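You operate a simulated robot arm through the tools that you are given. There is no shell and no other tool.

Carry out the task below with a simulated robot arm. There is one attempt and no reset: what you move stays moved.

JOB
Dock the blue cube light in well A, the red one in B, and start charging on FULL.
Fine: dock both while the charger is off; leave the other lights alone.

The check looks at the end state, three seconds after you hand in, the way a careful person would. Anything else that was tipped, shoved, dropped, spilled or broken makes it a failure.

ROBOT AND FRAMES
A 6-joint arm with a fingered hand, fixed in place. Base frame: the origin is at the foot of the arm, x ahead of it, y to its left, z up; the work surface is at about z = 860. Readings come in mm, degrees, newtons and seconds.
With the tool pointing down near the work surface it reaches from about 440 to 820 mm from the base axis. Its first joint turns from -166.0 to 166.0 degrees. Payload 4 kg.
The TCP is the grasp point between the finger pads, 20 mm short of the fingertips. In the tool frame z runs along the fingers and y along their closing line. Largest opening 140 mm; the body of the gripper starts 54 mm behind the TCP. The gripper is a hand of 3 fingers: y runs from the thumb to the fingers, the wrist lies at [0, 0, -215] in the tool frame.
Orientation is that of the tool frame in the base frame, as a unit quaternion [w, x, y, z]. With the fingers straight down and closing along the base's y, the tool's x points along the base's -x, its y along +y and its z along -z.

CONTROLS
- The arm moves only by the tool apply_moves. Its argument "rows" is a list that holds one entry, the list of rows, each a list of 6 numbers: the shift along the tool's x, y, z in units of 300 mm (1.0 is 300 mm), then the turn, a rotation vector about the tool's x, y, z in units of 90 degrees (1.0 is 90 degrees). In form: [[[dx, dy, dz, rx, ry, rz], ...]]. A call has 1 to 20 rows; each row is the pose to reach, as a shift and turn from the pose commanded when the call began, along the tool's axes at that moment. A call with a number of a shift or a turn outside -1 to 1 is refused whole. Rows are played at 5 a second. More than 50 mm and 8.6 degrees between two rows, and nothing of the call is played. Where a pose cannot be reached the arm comes as near as it can. A force on the tool above 40 N (or 10 N above the force at the start of the call, whichever is more), or a blocked arm, ends the call early, and 0.2 s more pass. In this call time passes only in rows, and 0.2 s behind the last. The reply holds the time, the measured pose of the TCP, the force on the tool along the base axes, the opening and the grip force, in the units named above and with some noise, with the torque about the TCP (base axes, N m) and any sound that the robot's microphone picked up.
- Cameras (640 x 400 px; columns grow to the right, rows downward): "scene" is fixed at [221.1, -649.7, 1456.8]; the picture's right is [0.90, -0.44, 0.00], its down [-0.23, -0.47, -0.85] and it looks along [0.38, 0.76, -0.52] (base axes); focal length 370 px, centre (320, 200). "wrist" rides on the gripper at [74, -43, -79] in the tool frame; the picture's right is [0.50, 0.87, 0.00], its down [-0.59, 0.34, -0.73] and it looks along [-0.64, 0.37, 0.68] (tool axes); focal length 275 px, centre (320, 200). There is no depth. A picture from a camera that has moved, and an enlarged one, comes with that camera's place and axes in the base frame and with its lens.
- camera(camera): a new picture of that camera. It takes no simulated time.
- slide_trunk(by): slides the trunk up (or, below 0, down) by that many mm; the arm rides with it, the base frame stays. It gives what a move gives, with no picture.
- move_fingers(finger1, finger2, thumb_bend): sets how far each is bent, from 0 (flat) to 100 (curled in); at 30 the hand is open as for a grip, at 70 the pads meet at the TCP. One left out holds its place. A second passes; each finger stops where it meets its share of the squeeze, and holds until it gets a number again. It is the only way to open and close the hand. It gives what a move gives, with no picture; readings hold the bend of each and the force on the fingers (four entries, about 0 where the hand has none), thumb and palm.
- enlarge(camera, box): a new picture of the part [left, top, right, bottom] of that camera's present view, enlarged. It takes no simulated time.
- hand_in(): hands the job in; it is judged then, once.

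Places have to be worked out from the pictures, the camera data and where the tool is seen. Open the gripper and draw the arm clear of the work before you hand the job in, unless the task says otherwise.

The tools are called by a JSON object that holds its "api" and its "payload". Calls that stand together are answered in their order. apply_moves: Moves the arm, as the interface text tells. Its arguments: {"type":"object","properties":{"rows":{"type":"array"}},"required":["rows"]} The other tools are called the same way: slide_trunk (by) slides the trunk up or down; move_fingers (finger1, finger2, thumb_bend) moves the fingers one by one; camera (camera) takes a picture; enlarge (camera, box) takes an enlarged picture of a part of a camera's view; hand_in () hands the job in.

At the start:

```text
time: 0.0
tcp_pos: [435.2, 29.4, 1184.1]
orientation: [0.0, -0.001, 1.0, -0.001]
force: [-0.3, 0.2, 0.1]
ft_torque: [0.02, 0.02, 0.0]
grip_width: 140.1
gripper_force: 0.0
shape: jaw
bend: [30.0, 30.0, 30.0]
finger forces: [0.0, 0.0, 0.1, 0.0, 0.0, 0.1]
trunk travel left (down, up): [-175.0, 415.0]
```

scene: 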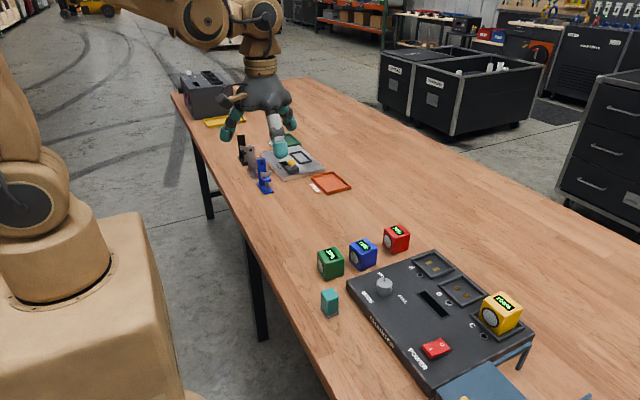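
wrist: 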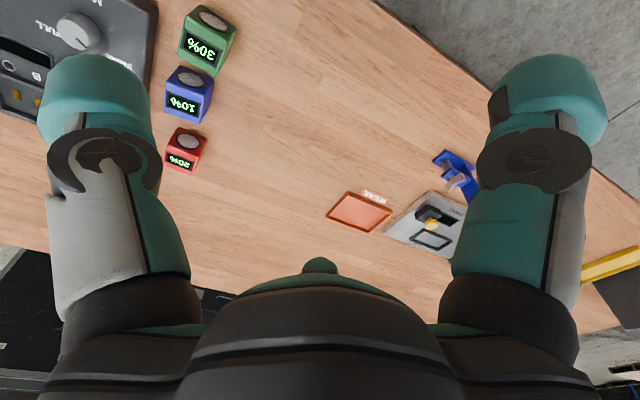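

I see the charger at the near right with wells, a dial and a power rocker, and three cube lights near it. I'll enlarge the views to read details before moving.

{"api": "enlarge", "payload": {"camera": "scene", "box": [300, 210, 560, 400]}}

{"api": "enlarge", "payload": {"camera": "scene", "box": [340, 240, 460, 320]}}

{"api": "enlarge", "payload": {"camera": "scene", "box": [400, 280, 540, 400]}}

{"api": "enlarge", "payload": {"camera": "wrist", "box": [0, 0, 260, 180]}}

```text
2.11 times, centred on (430, 305) of scene
camera zoom: at [221.1, -649.7, 1456.8], right [0.9, -0.44, 0.0], down [-0.23, -0.47, -0.85], along [0.38, 0.76, -0.52], focal length 778 px, centre (88, -21)
```

zoom: 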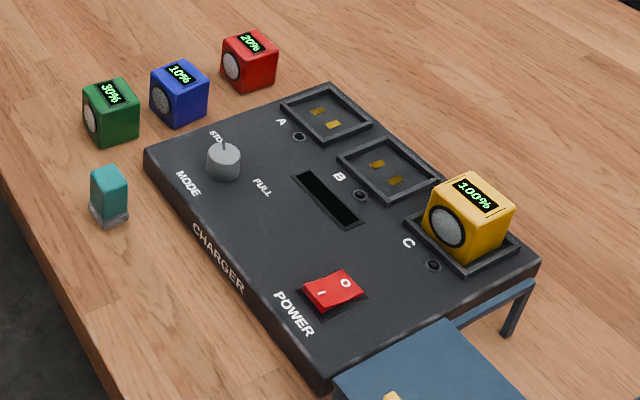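

```text
5.00 times, centred on (400, 280) of scene
camera zoom: at [221.1, -649.7, 1456.8], right [0.9, -0.44, 0.0], down [-0.23, -0.47, -0.85], along [0.38, 0.76, -0.52], focal length 1849 px, centre (-80, -200)
```

zoom: 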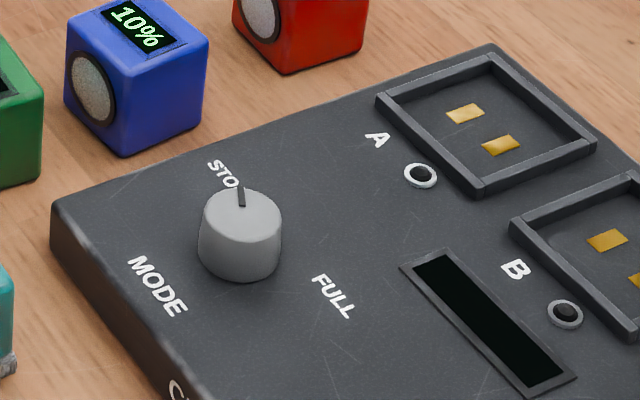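

```text
3.33 times, centred on (470, 340) of scene
camera zoom: at [221.1, -649.7, 1456.8], right [0.9, -0.44, 0.0], down [-0.23, -0.47, -0.85], along [0.38, 0.76, -0.52], focal length 1233 px, centre (-180, -267)
```

zoom: 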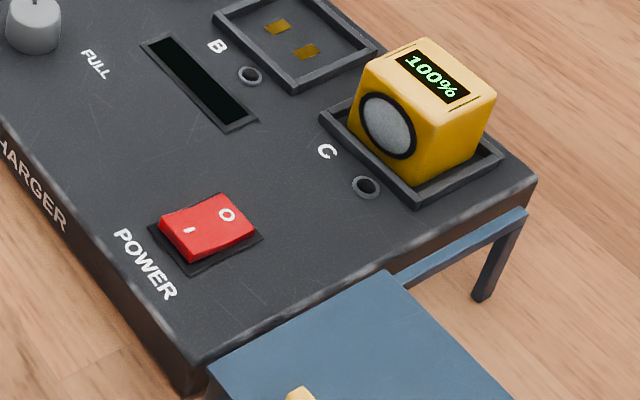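

```text
2.22 times, centred on (130, 90) of wrist
camera zoom: at [361.8, -14.4, 1263.4], right [-0.5, 0.87, 0.0], down [0.59, 0.34, 0.73], along [0.64, 0.37, -0.68], focal length 612 px, centre (742, 444)
```

zoom: 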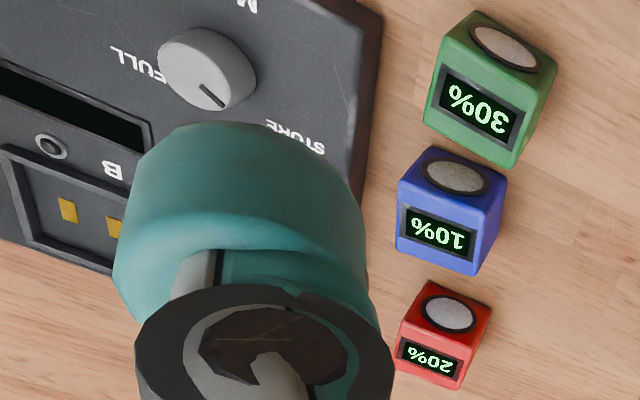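

The scene view puts blue at about (615,-75), red at about (725,-70), well A at about (740,-181), well B at about (738,-275), the knob at about (585,-205) and the rocker at about (590,-361). I'll move the hand to a safe height nearby for a closer wrist view of the cubes.

{"api": "apply_moves", "payload": {"rows": [[[-0.041, -0.088, 0.08, 0, 0, 0], [-0.082, -0.177, 0.16, 0, 0, 0], [-0.123, -0.265, 0.24, 0, 0, 0], [-0.164, -0.353, 0.32, 0, 0, 0], [-0.205, -0.442, 0.4, 0, 0, 0], [-0.247, -0.53, 0.48, 0, 0, 0]]]}}

```text
time: 1.4
tcp_pos: [510.4, -129.3, 1039.7]
orientation: [0.0, 0.0, 1.0, 0.0]
force: [0.3, -0.9, 0.2]
ft_torque: [0.0, 0.01, 0.01]
grip_width: 139.6
gripper_force: 0.0
shape: jaw
bend: [30.0, 30.0, 30.0]
finger forces: [0.0, 0.0, 0.0, 0.0, 0.0, 0.1]
trunk travel left (down, up): [-175.0, 415.0]
```

The arm followed as expected to (510,-129,1040). I'll take pictures from here.

{"api": "camera", "payload": {"camera": "wrist"}}

{"api": "camera", "payload": {"camera": "scene"}}

```text
taken
camera wrist: at [436.7, -172.6, 1119.9], right [-0.5, 0.87, 0.0], down [0.59, 0.34, 0.73], along [0.64, 0.37, -0.68], focal length 275 px, centre (320, 200)
```

wrist: 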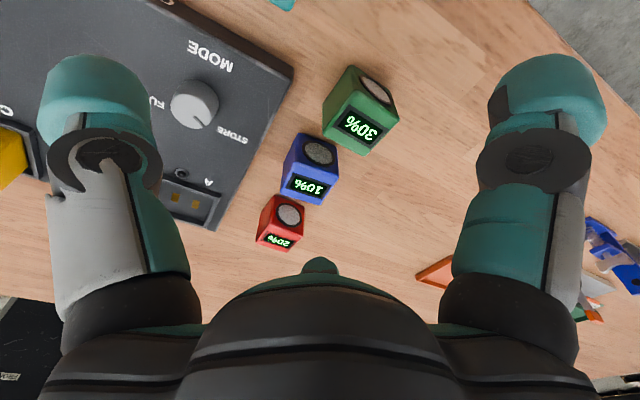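

```text
taken
```

scene: 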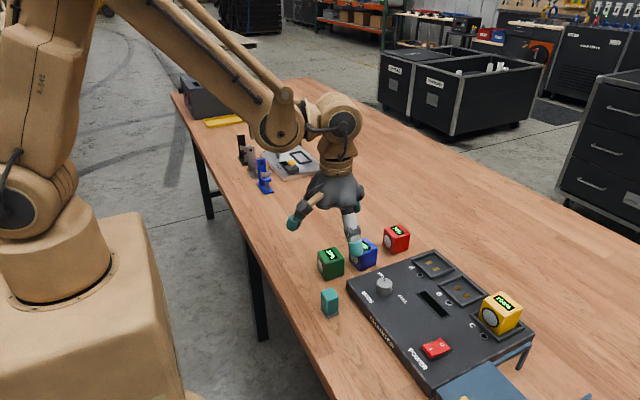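

I'll enlarge the cubes and the well/knob area in the wrist view to measure corners.

{"api": "enlarge", "payload": {"camera": "wrist", "box": [240, 60, 420, 260]}}

{"api": "enlarge", "payload": {"camera": "wrist", "box": [130, 20, 310, 240]}}

{"api": "enlarge", "payload": {"camera": "scene", "box": [300, 210, 420, 285]}}

```text
2.00 times, centred on (330, 160) of wrist
camera zoom: at [436.7, -172.6, 1119.9], right [-0.5, 0.87, 0.0], down [0.59, 0.34, 0.73], along [0.64, 0.37, -0.68], focal length 551 px, centre (300, 280)
```

zoom: 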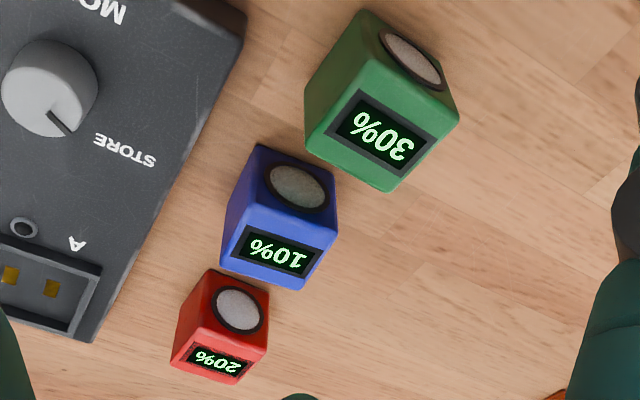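

```text
1.82 times, centred on (220, 130) of wrist
camera zoom: at [436.7, -172.6, 1119.9], right [-0.5, 0.87, 0.0], down [0.59, 0.34, 0.73], along [0.64, 0.37, -0.68], focal length 500 px, centre (502, 327)
```

zoom: 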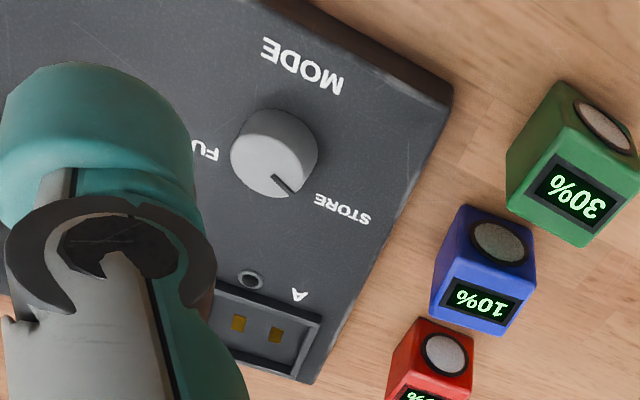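

```text
5.33 times, centred on (360, 248) of scene
camera zoom: at [221.1, -649.7, 1456.8], right [0.9, -0.44, 0.0], down [-0.23, -0.47, -0.85], along [0.38, 0.76, -0.52], focal length 1972 px, centre (107, -53)
```

zoom: 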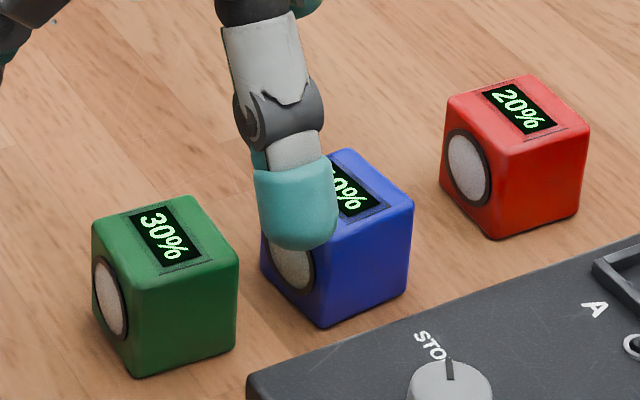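

I'll zoom more tightly on each cube, from both cameras, to get position and yaw precisely.

{"api": "enlarge", "payload": {"camera": "wrist", "box": [270, 125, 350, 215]}}

{"api": "enlarge", "payload": {"camera": "wrist", "box": [250, 185, 314, 257]}}

{"api": "enlarge", "payload": {"camera": "scene", "box": [376, 218, 418, 258]}}

{"api": "enlarge", "payload": {"camera": "scene", "box": [342, 232, 384, 274]}}

{"api": "enlarge", "payload": {"camera": "scene", "box": [405, 245, 490, 310]}}

```text
4.44 times, centred on (310, 170) of wrist
camera zoom: at [436.7, -172.6, 1119.9], right [-0.5, 0.87, 0.0], down [0.59, 0.34, 0.73], along [0.64, 0.37, -0.68], focal length 1224 px, centre (364, 333)
```

zoom: 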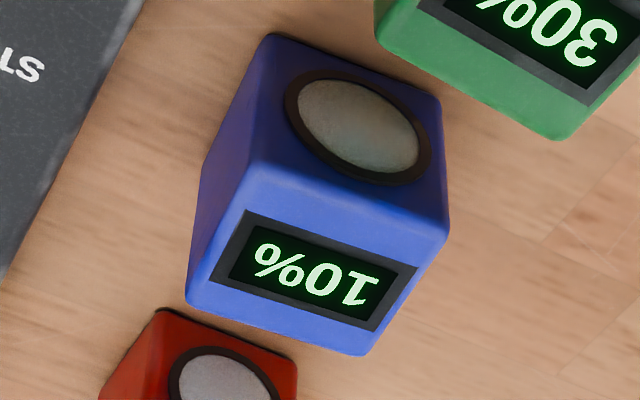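

```text
5.56 times, centred on (282, 221) of wrist
camera zoom: at [436.7, -172.6, 1119.9], right [-0.5, 0.87, 0.0], down [0.59, 0.34, 0.73], along [0.64, 0.37, -0.68], focal length 1529 px, centre (531, 83)
```

zoom: 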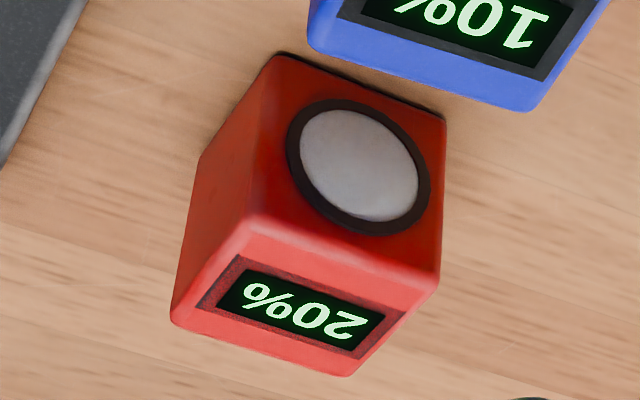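

```text
10.00 times, centred on (397, 238) of scene
camera zoom: at [221.1, -649.7, 1456.8], right [0.9, -0.44, 0.0], down [-0.23, -0.47, -0.85], along [0.38, 0.76, -0.52], focal length 3698 px, centre (-450, -180)
```

zoom: 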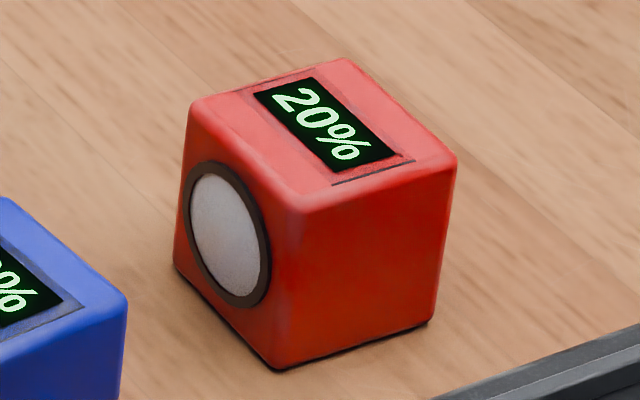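

```text
9.52 times, centred on (363, 253) of scene
camera zoom: at [221.1, -649.7, 1456.8], right [0.9, -0.44, 0.0], down [-0.23, -0.47, -0.85], along [0.38, 0.76, -0.52], focal length 3522 px, centre (-90, -305)
```

zoom: 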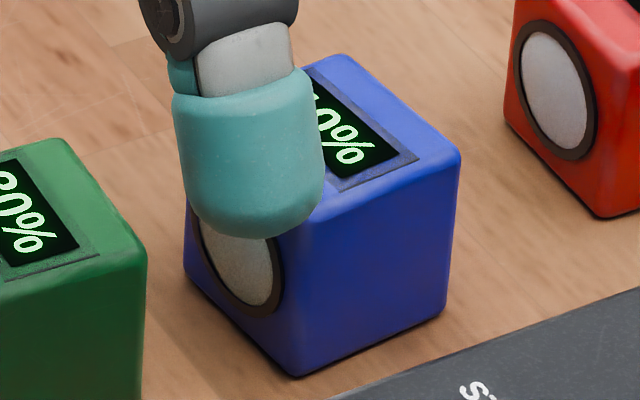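

```text
6.15 times, centred on (448, 278) of scene
camera zoom: at [221.1, -649.7, 1456.8], right [0.9, -0.44, 0.0], down [-0.23, -0.47, -0.85], along [0.38, 0.76, -0.52], focal length 2276 px, centre (-465, -277)
```

zoom: 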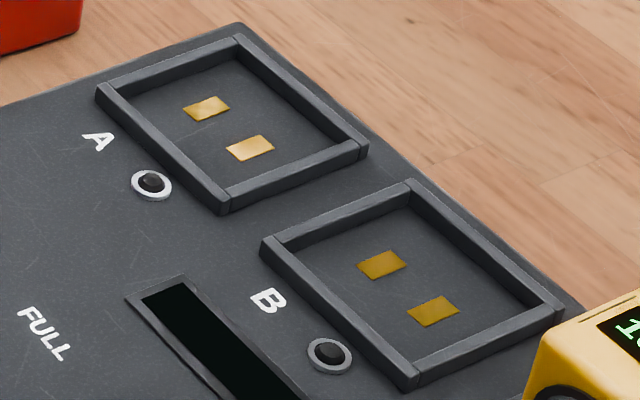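

Measured: blue centre ≈ (620,-79), yaw ≈ +5.5°; red centre ≈ (728,-66), yaw ≈ 0°, size ≈ 48 mm, lens faces -x like the docked yellow. Next I move over the charger to look at the wells closely.

{"api": "apply_moves", "payload": {"rows": [[[-0.067, -0.115, 0.007, 0, 0, 0], [-0.135, -0.231, 0.013, 0, 0, 0], [-0.202, -0.346, 0.02, 0, 0, 0], [-0.269, -0.461, 0.027, 0, 0, 0], [-0.337, -0.577, 0.033, 0, 0, 0]]]}}

{"api": "camera", "payload": {"camera": "wrist"}}

{"api": "enlarge", "payload": {"camera": "wrist", "box": [180, 80, 460, 255]}}

```text
time: 2.6
tcp_pos: [612.9, -304.5, 1030.2]
orientation: [0.0, 0.0, 1.0, 0.0]
force: [-0.5, -0.4, -0.2]
ft_torque: [0.0, -0.01, 0.01]
grip_width: 139.9
gripper_force: 0.1
shape: jaw
bend: [30.0, 30.0, 30.0]
finger forces: [0.1, 0.0, 0.0, 0.0, 0.1, 0.0]
trunk travel left (down, up): [-175.0, 415.0]
```

```text
taken
camera wrist: at [538.6, -348.0, 1108.6], right [-0.5, 0.87, 0.0], down [0.59, 0.34, 0.73], along [0.64, 0.37, -0.68], focal length 275 px, centre (320, 200)
```

wrist: 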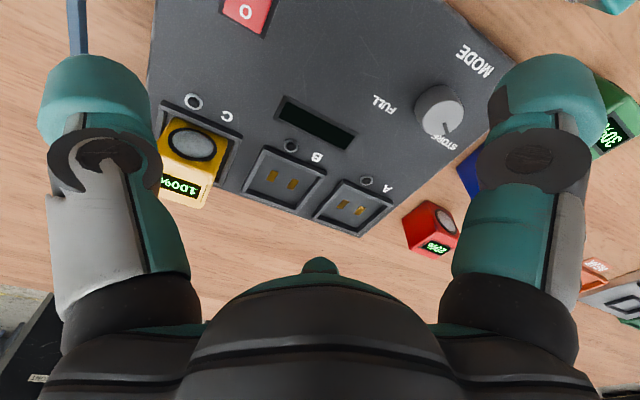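

```text
2.29 times, centred on (320, 168) of wrist
camera zoom: at [538.6, -348.0, 1108.6], right [-0.5, 0.87, 0.0], down [0.59, 0.34, 0.73], along [0.64, 0.37, -0.68], focal length 629 px, centre (320, 274)
```

zoom: 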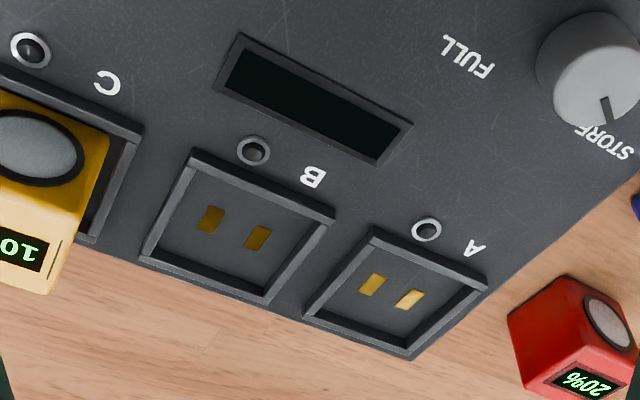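

Good unobstructed view of wells A and B. I'll enlarge each further for measurement.

{"api": "enlarge", "payload": {"camera": "wrist", "box": [300, 165, 400, 240]}}

{"api": "enlarge", "payload": {"camera": "wrist", "box": [235, 130, 335, 225]}}

{"api": "enlarge", "payload": {"camera": "wrist", "box": [370, 60, 490, 150]}}

{"api": "enlarge", "payload": {"camera": "wrist", "box": [60, 80, 250, 215]}}

```text
5.33 times, centred on (350, 202) of wrist
camera zoom: at [538.6, -348.0, 1108.6], right [-0.5, 0.87, 0.0], down [0.59, 0.34, 0.73], along [0.64, 0.37, -0.68], focal length 1468 px, centre (160, 187)
```

zoom: 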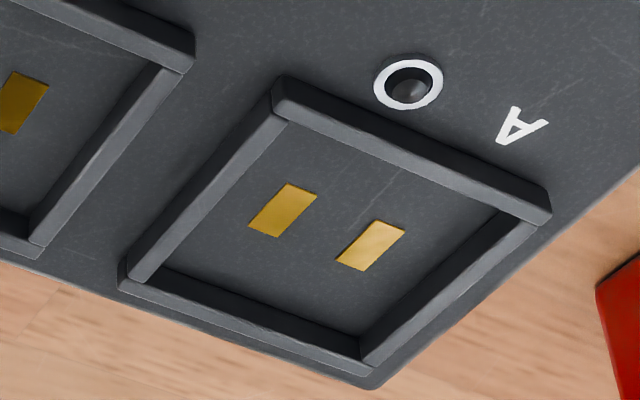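

```text
4.21 times, centred on (285, 178) of wrist
camera zoom: at [538.6, -348.0, 1108.6], right [-0.5, 0.87, 0.0], down [0.59, 0.34, 0.73], along [0.64, 0.37, -0.68], focal length 1159 px, centre (467, 295)
```

zoom: 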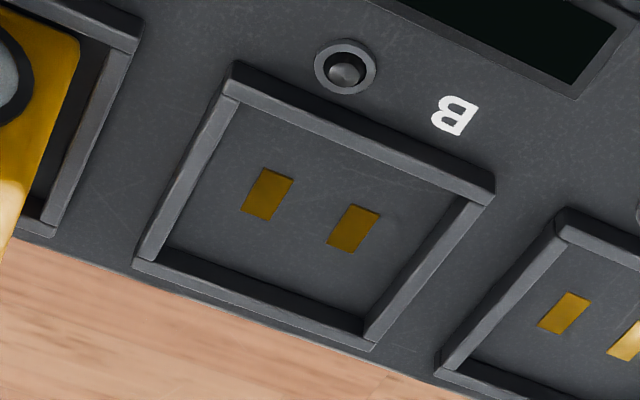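

```text
4.44 times, centred on (430, 105) of wrist
camera zoom: at [538.6, -348.0, 1108.6], right [-0.5, 0.87, 0.0], down [0.59, 0.34, 0.73], along [0.64, 0.37, -0.68], focal length 1224 px, centre (-169, 622)
```

zoom: 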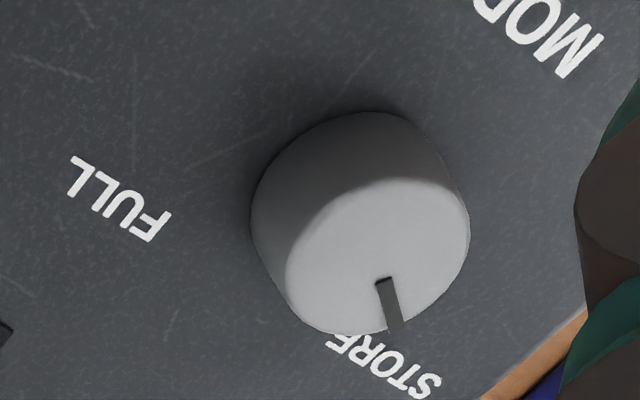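

```text
2.96 times, centred on (155, 148) of wrist
camera zoom: at [538.6, -348.0, 1108.6], right [-0.5, 0.87, 0.0], down [0.59, 0.34, 0.73], along [0.64, 0.37, -0.68], focal length 816 px, centre (809, 356)
```

zoom: 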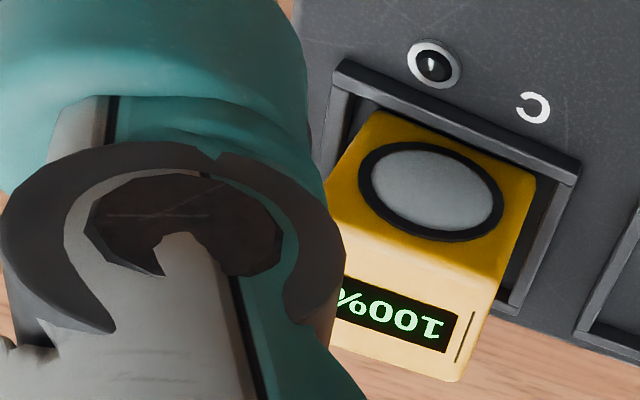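

To find the charger's height I'll enlarge its visible front edge and corner in the scene view, as well as the rocker.

{"api": "enlarge", "payload": {"camera": "scene", "box": [335, 275, 385, 315]}}

{"api": "enlarge", "payload": {"camera": "scene", "box": [405, 325, 469, 365]}}

{"api": "enlarge", "payload": {"camera": "scene", "box": [415, 330, 560, 400]}}

```text
10.00 times, centred on (360, 295) of scene
camera zoom: at [221.1, -649.7, 1456.8], right [0.9, -0.44, 0.0], down [-0.23, -0.47, -0.85], along [0.38, 0.76, -0.52], focal length 3698 px, centre (-80, -750)
```

zoom: 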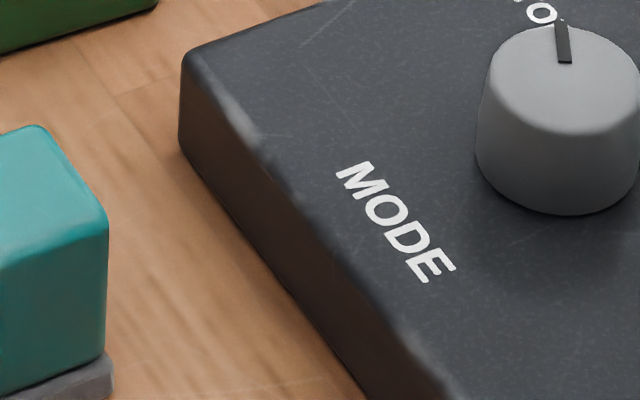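

```text
10.00 times, centred on (437, 345) of scene
camera zoom: at [221.1, -649.7, 1456.8], right [0.9, -0.44, 0.0], down [-0.23, -0.47, -0.85], along [0.38, 0.76, -0.52], focal length 3698 px, centre (-850, -1250)
```

zoom: 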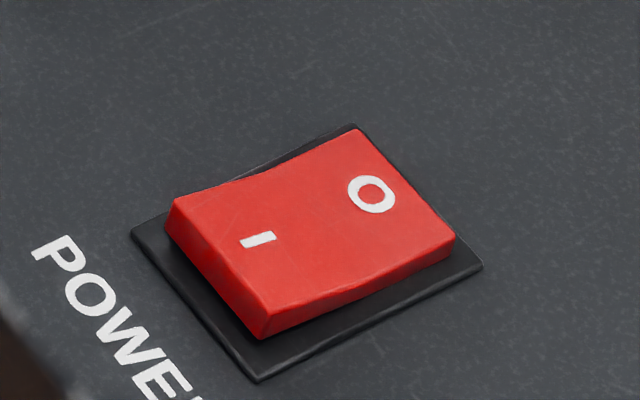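

```text
4.41 times, centred on (488, 365) of scene
camera zoom: at [221.1, -649.7, 1456.8], right [0.9, -0.44, 0.0], down [-0.23, -0.47, -0.85], along [0.38, 0.76, -0.52], focal length 1632 px, centre (-419, -528)
```

zoom: 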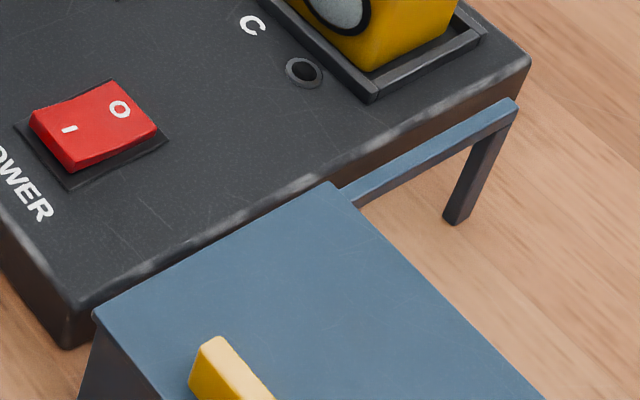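

The charger top is at z≈890, wells A≈(736,-190), B≈(736,-280), knob≈(591,-202) with its pointer at STORE (+60°). The rocker has I raised, so the charger is off. Now I'll look at the hand itself to learn where the fingers are.

{"api": "camera", "payload": {"camera": "scene"}}

{"api": "enlarge", "payload": {"camera": "scene", "box": [340, 140, 500, 260]}}

```text
taken
```

scene: 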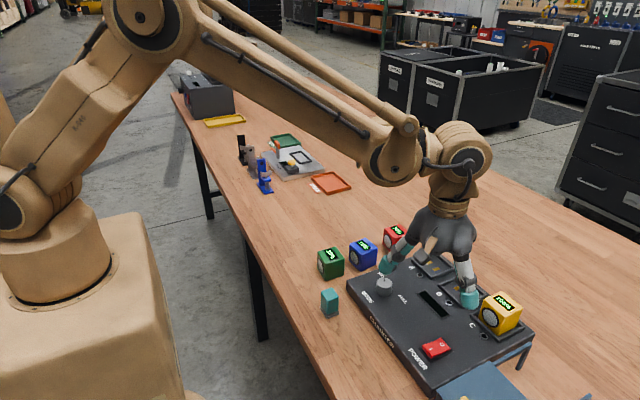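

```text
3.33 times, centred on (420, 200) of scene
camera zoom: at [221.1, -649.7, 1456.8], right [0.9, -0.44, 0.0], down [-0.23, -0.47, -0.85], along [0.38, 0.76, -0.52], focal length 1233 px, centre (-13, 200)
```

zoom: 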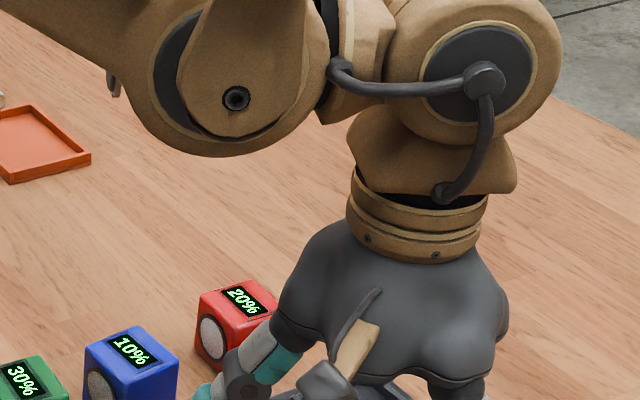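

I'll enlarge the lower part of the hand to see the digits.

{"api": "enlarge", "payload": {"camera": "scene", "box": [370, 195, 500, 310]}}

```text
3.48 times, centred on (435, 252) of scene
camera zoom: at [221.1, -649.7, 1456.8], right [0.9, -0.44, 0.0], down [-0.23, -0.47, -0.85], along [0.38, 0.76, -0.52], focal length 1286 px, centre (-80, 17)
```

zoom: 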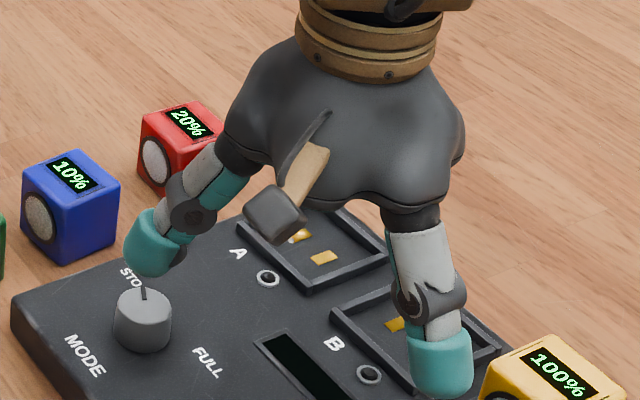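

The digits appear to be arranged radially (thumb at -y, two fingers toward ±x,+y). I'll bend all to 50 here, high above everything, to see how they close.

{"api": "move_fingers", "payload": {"finger1": 50, "finger2": 50, "thumb_bend": 50}}

{"api": "camera", "payload": {"camera": "wrist"}}

{"api": "enlarge", "payload": {"camera": "scene", "box": [370, 195, 500, 310]}}

```text
time: 3.6
tcp_pos: [610.1, -303.3, 1030.6]
orientation: [0.0, 0.0, 1.0, 0.0]
force: [-0.8, -0.2, -0.5]
ft_torque: [-0.01, 0.04, -0.01]
grip_width: 63.9
gripper_force: 0.0
shape: fingers
bend: [50.0, 50.0, 50.0]
finger forces: [0.0, 0.0, 0.0, 0.0, 0.0, 0.1]
trunk travel left (down, up): [-175.0, 415.0]
```

```text
taken
camera wrist: at [538.0, -346.9, 1109.0], right [-0.5, 0.87, 0.0], down [0.59, 0.34, 0.73], along [0.64, 0.37, -0.68], focal length 275 px, centre (320, 200)
```

wrist: 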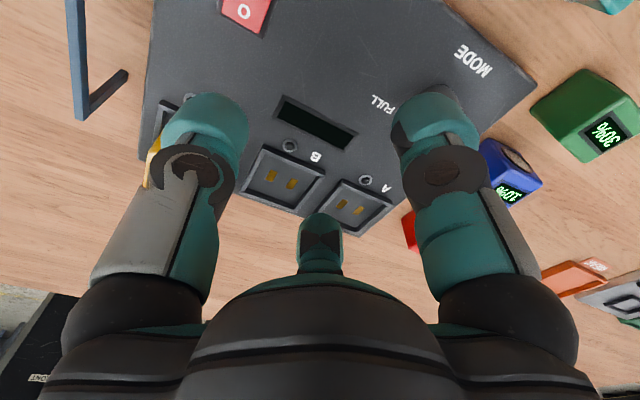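

```text
3.48 times, centred on (435, 252) of scene
camera zoom: at [221.1, -649.7, 1456.8], right [0.9, -0.44, 0.0], down [-0.23, -0.47, -0.85], along [0.38, 0.76, -0.52], focal length 1286 px, centre (-80, 17)
```

zoom: 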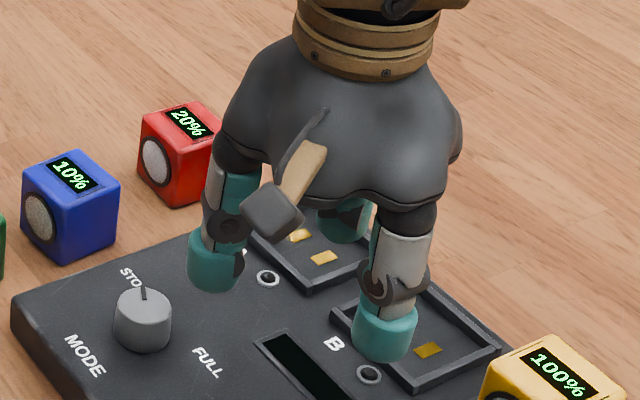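

Confirmed: three digits at 120°, closing radially (width 64 at bend 50). I'll set a moderate pre-grasp opening (bend 43) and move above the blue cube with a yaw of +5.5°, staying high.

{"api": "move_fingers", "payload": {"finger1": 43, "finger2": 43, "thumb_bend": 43}}

{"api": "apply_moves", "payload": {"rows": [[[-0.005, 0.125, 0.01, 0, 0, -0.01], [-0.009, 0.25, 0.02, 0, 0, -0.02], [-0.014, 0.375, 0.03, 0, 0, -0.03], [-0.018, 0.5, 0.04, 0, 0, -0.04], [-0.023, 0.625, 0.06, 0, 0, -0.05], [-0.027, 0.749, 0.1, 0, 0, -0.061]]]}}

{"api": "camera", "payload": {"camera": "wrist"}}

{"api": "camera", "payload": {"camera": "scene"}}

```text
time: 4.6
tcp_pos: [611.6, -304.7, 1029.6]
orientation: [0.0, 0.0, 1.0, -0.001]
force: [0.1, -0.5, -0.7]
ft_torque: [0.01, -0.02, 0.01]
grip_width: 85.5
gripper_force: 0.1
shape: fingers
bend: [43.0, 43.0, 43.0]
finger forces: [0.1, 0.0, 0.1, 0.0, 0.1, 0.0]
trunk travel left (down, up): [-175.0, 415.0]
```

```text
time: 6.0
tcp_pos: [616.6, -77.0, 999.2]
orientation: [0.0, -0.048, 0.999, 0.0]
force: [-0.2, 0.6, 1.2]
ft_torque: [-0.02, 0.0, 0.01]
grip_width: 85.6
gripper_force: 0.0
shape: fingers
bend: [43.0, 43.0, 43.0]
finger forces: [0.0, 0.1, 0.0, 0.0, 0.0, 0.0]
trunk travel left (down, up): [-175.0, 415.0]
```

```text
taken
camera wrist: at [548.2, -127.6, 1079.5], right [-0.58, 0.81, 0.0], down [0.55, 0.39, 0.73], along [0.6, 0.43, -0.68], focal length 275 px, centre (320, 200)
```

wrist: 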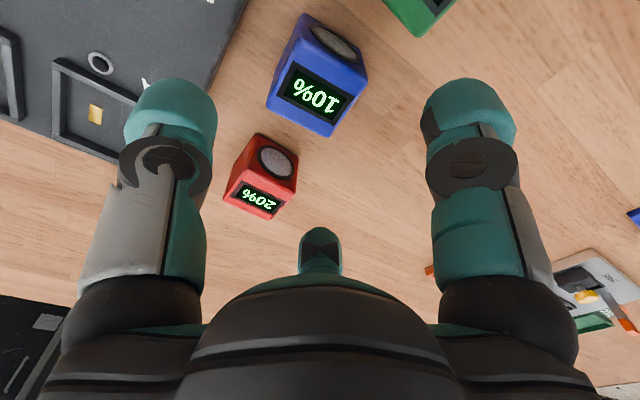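

```text
taken
```

scene: 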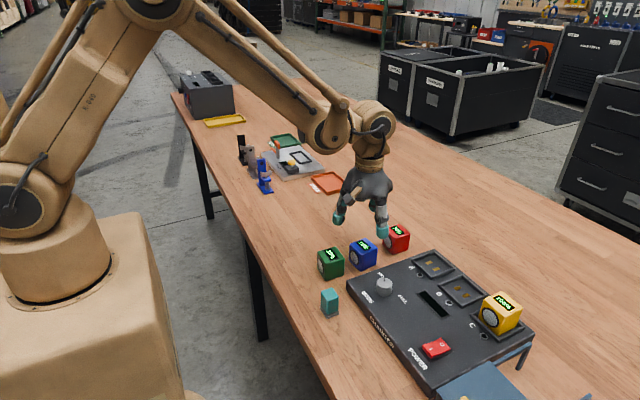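

The hand is above blue with matching yaw. I'll zoom on the blue and red cubes from this viewpoint to refine their positions.

{"api": "enlarge", "payload": {"camera": "wrist", "box": [255, 5, 385, 145]}}

{"api": "enlarge", "payload": {"camera": "wrist", "box": [215, 125, 305, 225]}}

```text
2.86 times, centred on (320, 75) of wrist
camera zoom: at [548.2, -127.6, 1079.5], right [-0.58, 0.81, 0.0], down [0.55, 0.39, 0.73], along [0.6, 0.43, -0.68], focal length 786 px, centre (320, 557)
```

zoom: 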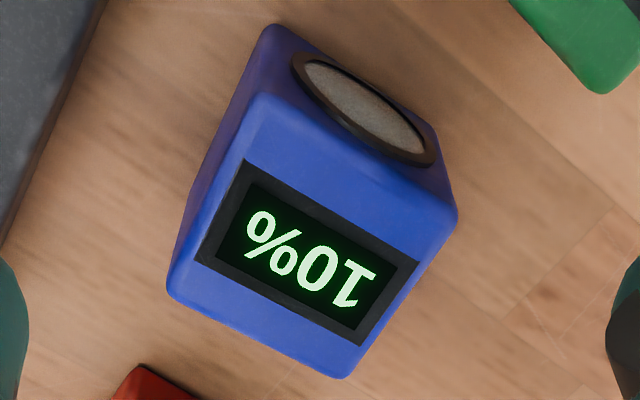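

```text
4.00 times, centred on (260, 175) of wrist
camera zoom: at [548.2, -127.6, 1079.5], right [-0.58, 0.81, 0.0], down [0.55, 0.39, 0.73], along [0.6, 0.43, -0.68], focal length 1101 px, centre (560, 300)
```

zoom: 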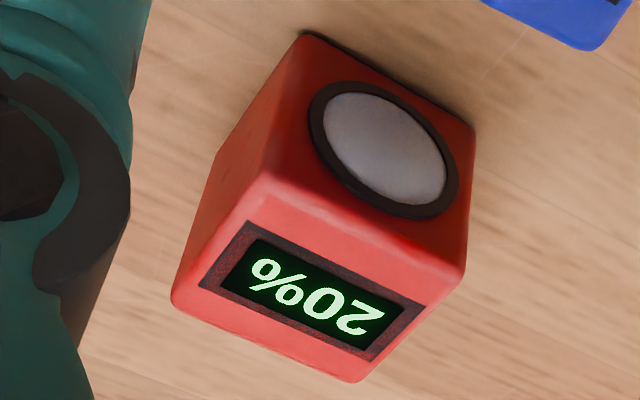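

Blue's centre lies 3 mm to tool -y of the TCP, and the yaw matches within 1°. The gap between blue and the charger (35 mm) is tight for the thick thumb, so I'll turn the hand half a turn, putting the thumb on the free +y side and the fingers at the -y corners. I start with the first 90° here at height.

{"api": "apply_moves", "payload": {"rows": [[[0, -0.001, 0, 0, 0, 0.09], [0, -0.002, 0, 0, 0, 0.18], [0, -0.003, 0, 0, 0, 0.27], [0, -0.004, 0, 0, 0, 0.36], [0, -0.005, 0, 0, 0, 0.45], [0, -0.006, 0, 0, 0, 0.54], [0, -0.007, 0, 0, 0, 0.63], [0, -0.008, 0, 0, 0, 0.72], [0, -0.009, 0, 0, 0, 0.81], [0, -0.01, 0, 0, 0, 0.9], [0, -0.0107, 0, 0, 0, 0.98], [0, -0.0107, 0, 0, 0, 1.0]]]}}

```text
time: 8.6
tcp_pos: [619.5, -81.2, 1000.5]
orientation: [0.0, 0.673, 0.74, 0.001]
force: [0.3, -0.2, -0.1]
ft_torque: [-0.02, 0.0, 0.02]
grip_width: 85.5
gripper_force: 0.0
shape: fingers
bend: [43.0, 43.0, 43.0]
finger forces: [0.0, 0.1, 0.0, 0.0, 0.0, 0.1]
trunk travel left (down, up): [-175.0, 415.0]
```

The turn worked with no shift. I continue the second 90°.

{"api": "apply_moves", "payload": {"rows": [[[0, 0, 0, 0, 0, 0.09], [0, 0, 0, 0, 0, 0.18], [0, 0, 0, 0, 0, 0.27], [0, 0, 0, 0, 0, 0.36], [0, 0, 0, 0, 0, 0.45], [0, 0, 0, 0, 0, 0.54], [0, 0, 0, 0, 0, 0.63], [0, 0, 0, 0, 0, 0.72], [0, 0, 0, 0, 0, 0.81], [0, 0, 0, 0, 0, 0.9], [0, 0, 0, 0, 0, 0.98], [0, 0, 0, 0, 0, 1.0]]]}}

{"api": "camera", "payload": {"camera": "wrist"}}

{"api": "enlarge", "payload": {"camera": "scene", "box": [300, 150, 460, 290]}}

```text
time: 11.2
tcp_pos: [619.2, -82.2, 1000.1]
orientation: [0.0, 0.999, 0.048, 0.0]
force: [-0.1, -0.3, -0.4]
ft_torque: [0.03, -0.01, 0.01]
grip_width: 85.5
gripper_force: 0.0
shape: fingers
bend: [43.0, 43.0, 43.0]
finger forces: [0.0, 0.0, 0.1, 0.0, 0.1, 0.0]
trunk travel left (down, up): [-175.0, 415.0]
```

```text
taken
camera wrist: at [689.7, -32.9, 1079.6], right [0.58, -0.82, 0.0], down [-0.55, -0.39, 0.73], along [-0.6, -0.43, -0.68], focal length 275 px, centre (320, 200)
```

wrist: 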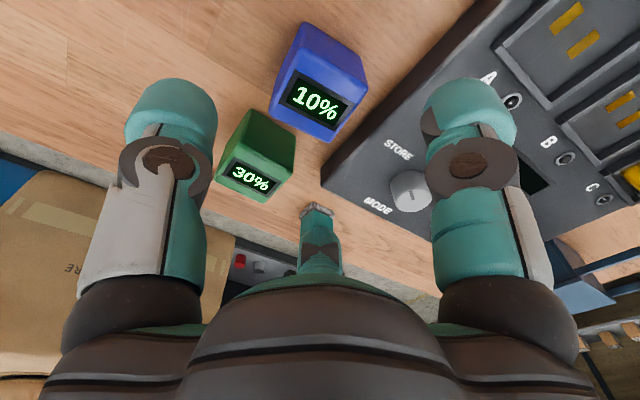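

```text
2.86 times, centred on (380, 220) of scene
camera zoom: at [221.1, -649.7, 1456.8], right [0.9, -0.44, 0.0], down [-0.23, -0.47, -0.85], along [0.38, 0.76, -0.52], focal length 1056 px, centre (149, 143)
```

zoom: 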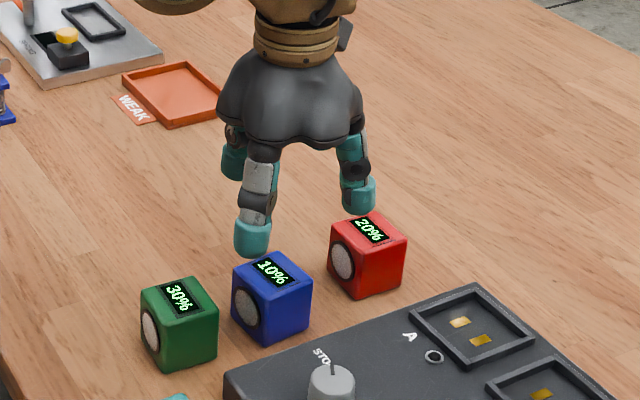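

The half turn was reached. I'll measure blue relative to the TCP once more from this opposite viewpoint.

{"api": "enlarge", "payload": {"camera": "wrist", "box": [255, 10, 385, 150]}}

{"api": "enlarge", "payload": {"camera": "wrist", "box": [200, 90, 330, 220]}}

```text
2.86 times, centred on (320, 80) of wrist
camera zoom: at [689.7, -32.9, 1079.6], right [0.58, -0.82, 0.0], down [-0.55, -0.39, 0.73], along [-0.6, -0.43, -0.68], focal length 786 px, centre (320, 543)
```

zoom: 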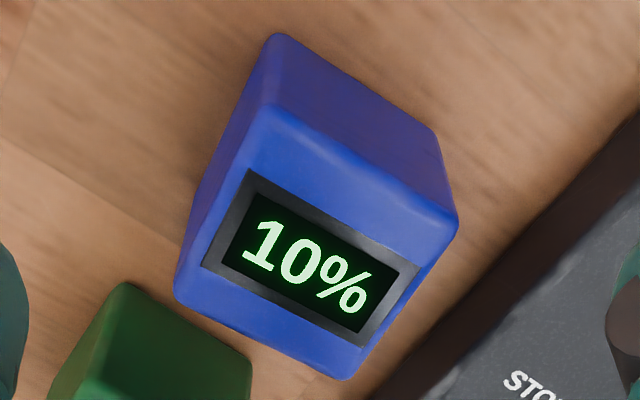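

```text
3.08 times, centred on (265, 155) of wrist
camera zoom: at [689.7, -32.9, 1079.6], right [0.58, -0.82, 0.0], down [-0.55, -0.39, 0.73], along [-0.6, -0.43, -0.68], focal length 847 px, centre (489, 338)
```

zoom: 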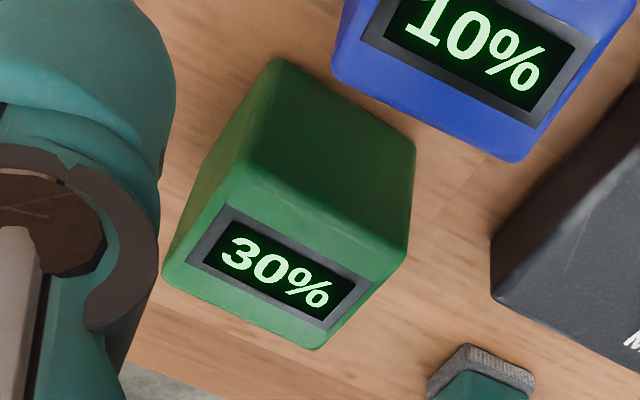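

The cube centre is about 3 mm toward tool -x; yaw is aligned, and green's near face leaves about 40 mm for a finger. I'll descend partway, fingertips still above the cube top, and check.

{"api": "apply_moves", "payload": {"rows": [[[-0.003, 0, 0.07, 0, 0, 0], [-0.006, 0, 0.14, 0, 0, 0], [-0.01, 0, 0.2, 0, 0, 0]]]}}

{"api": "camera", "payload": {"camera": "wrist"}}

{"api": "enlarge", "payload": {"camera": "scene", "box": [300, 180, 430, 290]}}

```text
time: 12.0
tcp_pos: [616.5, -82.5, 938.1]
orientation: [0.0, 0.999, 0.048, 0.0]
force: [0.8, -0.1, 0.4]
ft_torque: [0.05, -0.01, -0.02]
grip_width: 85.6
gripper_force: 0.1
shape: fingers
bend: [43.0, 43.0, 43.0]
finger forces: [0.0, 0.0, 0.0, 0.0, 0.0, 0.0]
trunk travel left (down, up): [-175.0, 415.0]
```

```text
taken
camera wrist: at [687.2, -33.0, 1018.5], right [0.58, -0.81, 0.0], down [-0.55, -0.39, 0.73], along [-0.6, -0.43, -0.68], focal length 275 px, centre (320, 200)
```

wrist: 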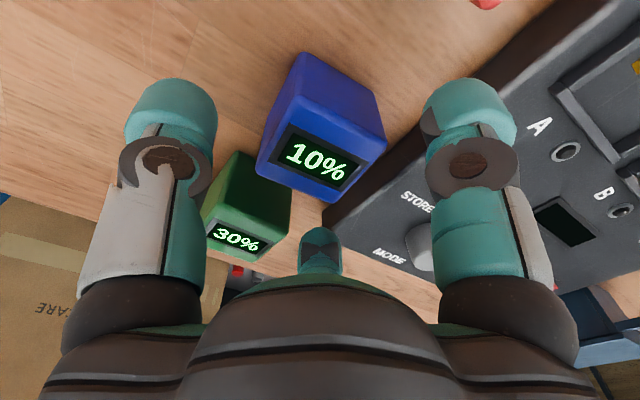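

```text
3.64 times, centred on (365, 235) of scene
camera zoom: at [221.1, -649.7, 1456.8], right [0.9, -0.44, 0.0], down [-0.23, -0.47, -0.85], along [0.38, 0.76, -0.52], focal length 1345 px, centre (156, 73)
```

zoom: 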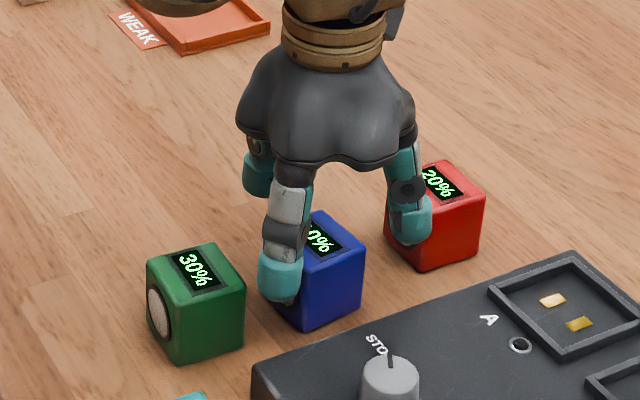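

Clearances look fine. I descend 46 mm to the grasp height (TCP z≈892).

{"api": "apply_moves", "payload": {"rows": [[[0, 0, 0.03, 0, 0, 0], [0, 0, 0.06, 0, 0, 0], [0, 0, 0.09, 0, 0, 0], [0, 0, 0.12, 0, 0, 0], [0, 0, 0.153, 0, 0, 0]]]}}

{"api": "camera", "payload": {"camera": "wrist"}}

{"api": "enlarge", "payload": {"camera": "scene", "box": [310, 200, 430, 290]}}

```text
time: 13.2
tcp_pos: [616.4, -81.3, 894.1]
orientation: [0.0, 0.999, 0.049, -0.001]
force: [-0.8, -0.5, 0.0]
ft_torque: [0.0, 0.02, 0.02]
grip_width: 85.4
gripper_force: 0.0
shape: fingers
bend: [43.0, 43.0, 43.0]
finger forces: [0.1, 0.0, 0.1, 0.0, 0.0, 0.1]
trunk travel left (down, up): [-175.0, 415.0]
```

```text
taken
camera wrist: at [686.4, -32.6, 974.1], right [0.58, -0.81, 0.0], down [-0.55, -0.39, 0.73], along [-0.6, -0.43, -0.68], focal length 275 px, centre (320, 200)
```

wrist: 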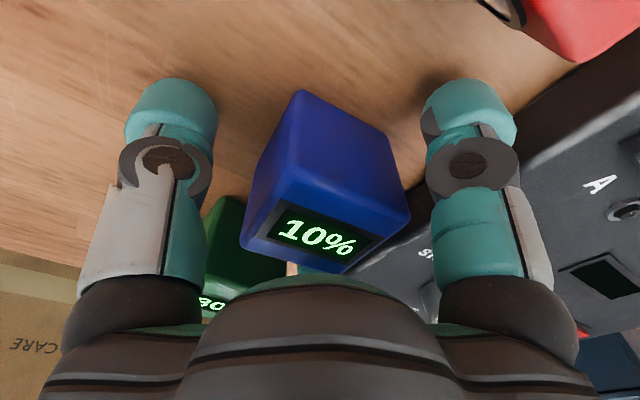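

```text
4.44 times, centred on (370, 245) of scene
camera zoom: at [221.1, -649.7, 1456.8], right [0.9, -0.44, 0.0], down [-0.23, -0.47, -0.85], along [0.38, 0.76, -0.52], focal length 1644 px, centre (98, 0)
```

zoom: 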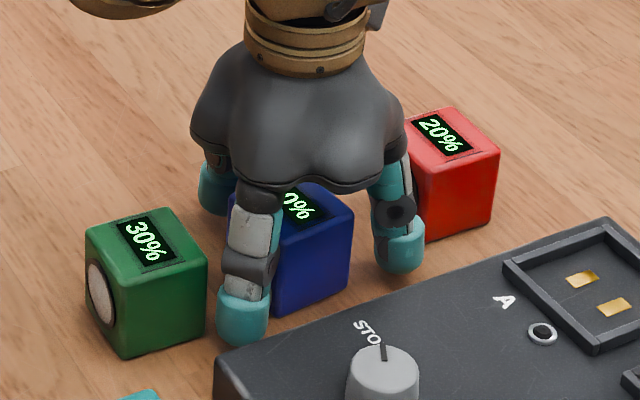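

The hand is centred around the blue cube with clearance to green and charger. I'll close in two stages: first near-contact, then squeeze.

{"api": "move_fingers", "payload": {"finger1": 48, "finger2": 48, "thumb_bend": 53}}

{"api": "camera", "payload": {"camera": "wrist"}}

```text
time: 14.2
tcp_pos: [617.1, -82.3, 895.2]
orientation: [0.0, 0.999, 0.048, 0.0]
force: [-0.1, -0.1, 0.0]
ft_torque: [-0.03, 0.01, -0.01]
grip_width: 62.4
gripper_force: 0.0
shape: fingers
bend: [48.0, 48.0, 53.0]
finger forces: [0.1, 0.0, 0.0, 0.0, 0.0, 0.1]
trunk travel left (down, up): [-175.0, 415.0]
```

```text
taken
camera wrist: at [686.4, -32.6, 974.2], right [0.58, -0.81, 0.0], down [-0.55, -0.39, 0.73], along [-0.6, -0.43, -0.68], focal length 275 px, centre (320, 200)
```

wrist: 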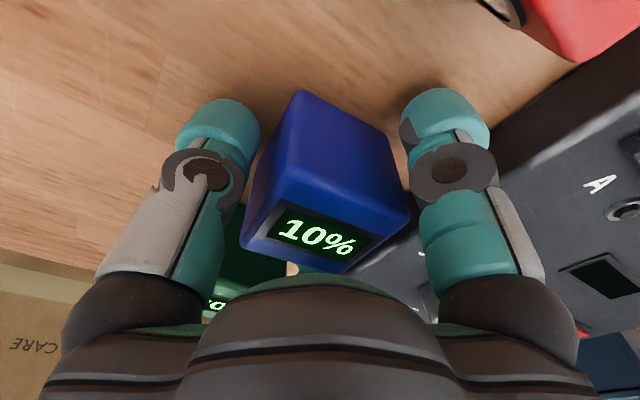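

Digits are near the cube without contact. Now I squeeze.

{"api": "move_fingers", "payload": {"finger1": 70, "finger2": 70, "thumb_bend": 70}}

{"api": "camera", "payload": {"camera": "wrist"}}

{"api": "enlarge", "payload": {"camera": "scene", "box": [310, 200, 430, 290]}}

```text
time: 15.2
tcp_pos: [616.3, -82.2, 894.8]
orientation: [0.0, 0.999, 0.048, 0.0]
force: [-0.8, 0.3, 0.0]
ft_torque: [0.02, -0.01, 0.01]
grip_width: 39.5
gripper_force: 17.5
shape: fingers
bend: [54.0, 55.0, 63.0]
finger forces: [11.0, 10.8, 0.0, 0.0, 13.3, 0.0]
trunk travel left (down, up): [-175.0, 415.0]
```

```text
taken
camera wrist: at [686.6, -32.7, 974.1], right [0.58, -0.81, 0.0], down [-0.55, -0.39, 0.73], along [-0.6, -0.43, -0.68], focal length 275 px, centre (320, 200)
```

wrist: 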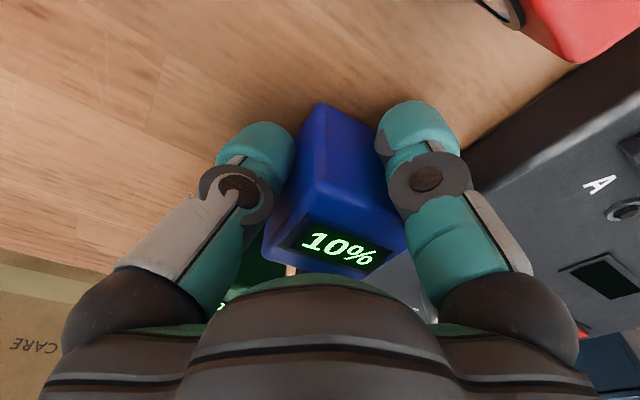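

```text
4.44 times, centred on (370, 245) of scene
camera zoom: at [221.1, -649.7, 1456.8], right [0.9, -0.44, 0.0], down [-0.23, -0.47, -0.85], along [0.38, 0.76, -0.52], focal length 1644 px, centre (98, 0)
```

zoom: 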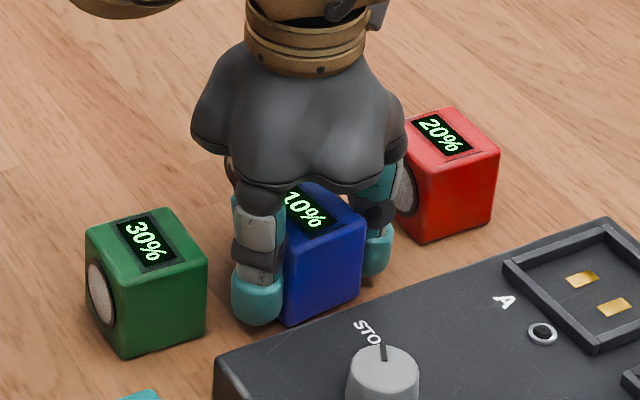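

The grip holds (about 11 N per finger, 13 N thumb), but the cube slid some 9 mm toward the fingers while closing. I'll zoom in to measure where it sits in the hand.

{"api": "enlarge", "payload": {"camera": "wrist", "box": [220, 80, 460, 290]}}

{"api": "enlarge", "payload": {"camera": "scene", "box": [355, 235, 400, 275]}}

```text
1.90 times, centred on (340, 185) of wrist
camera zoom: at [686.6, -32.7, 974.1], right [0.58, -0.81, 0.0], down [-0.55, -0.39, 0.73], along [-0.6, -0.43, -0.68], focal length 524 px, centre (282, 229)
```

zoom: 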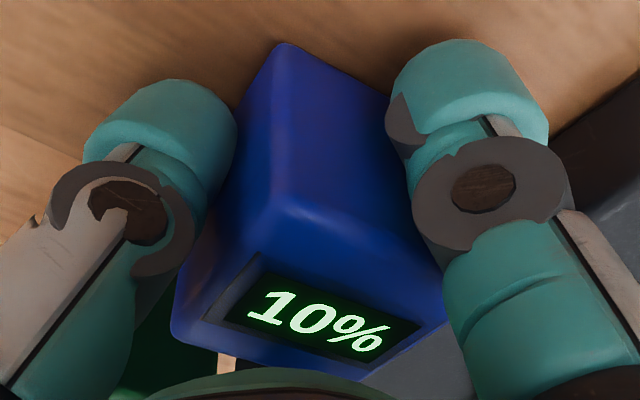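

```text
10.00 times, centred on (378, 255) of scene
camera zoom: at [221.1, -649.7, 1456.8], right [0.9, -0.44, 0.0], down [-0.23, -0.47, -0.85], along [0.38, 0.76, -0.52], focal length 3698 px, centre (-255, -350)
```

zoom: 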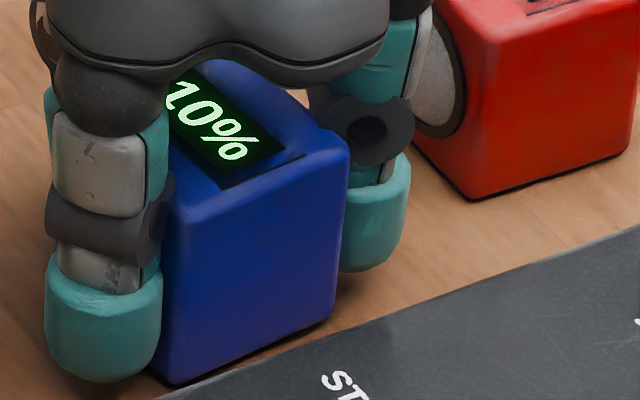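

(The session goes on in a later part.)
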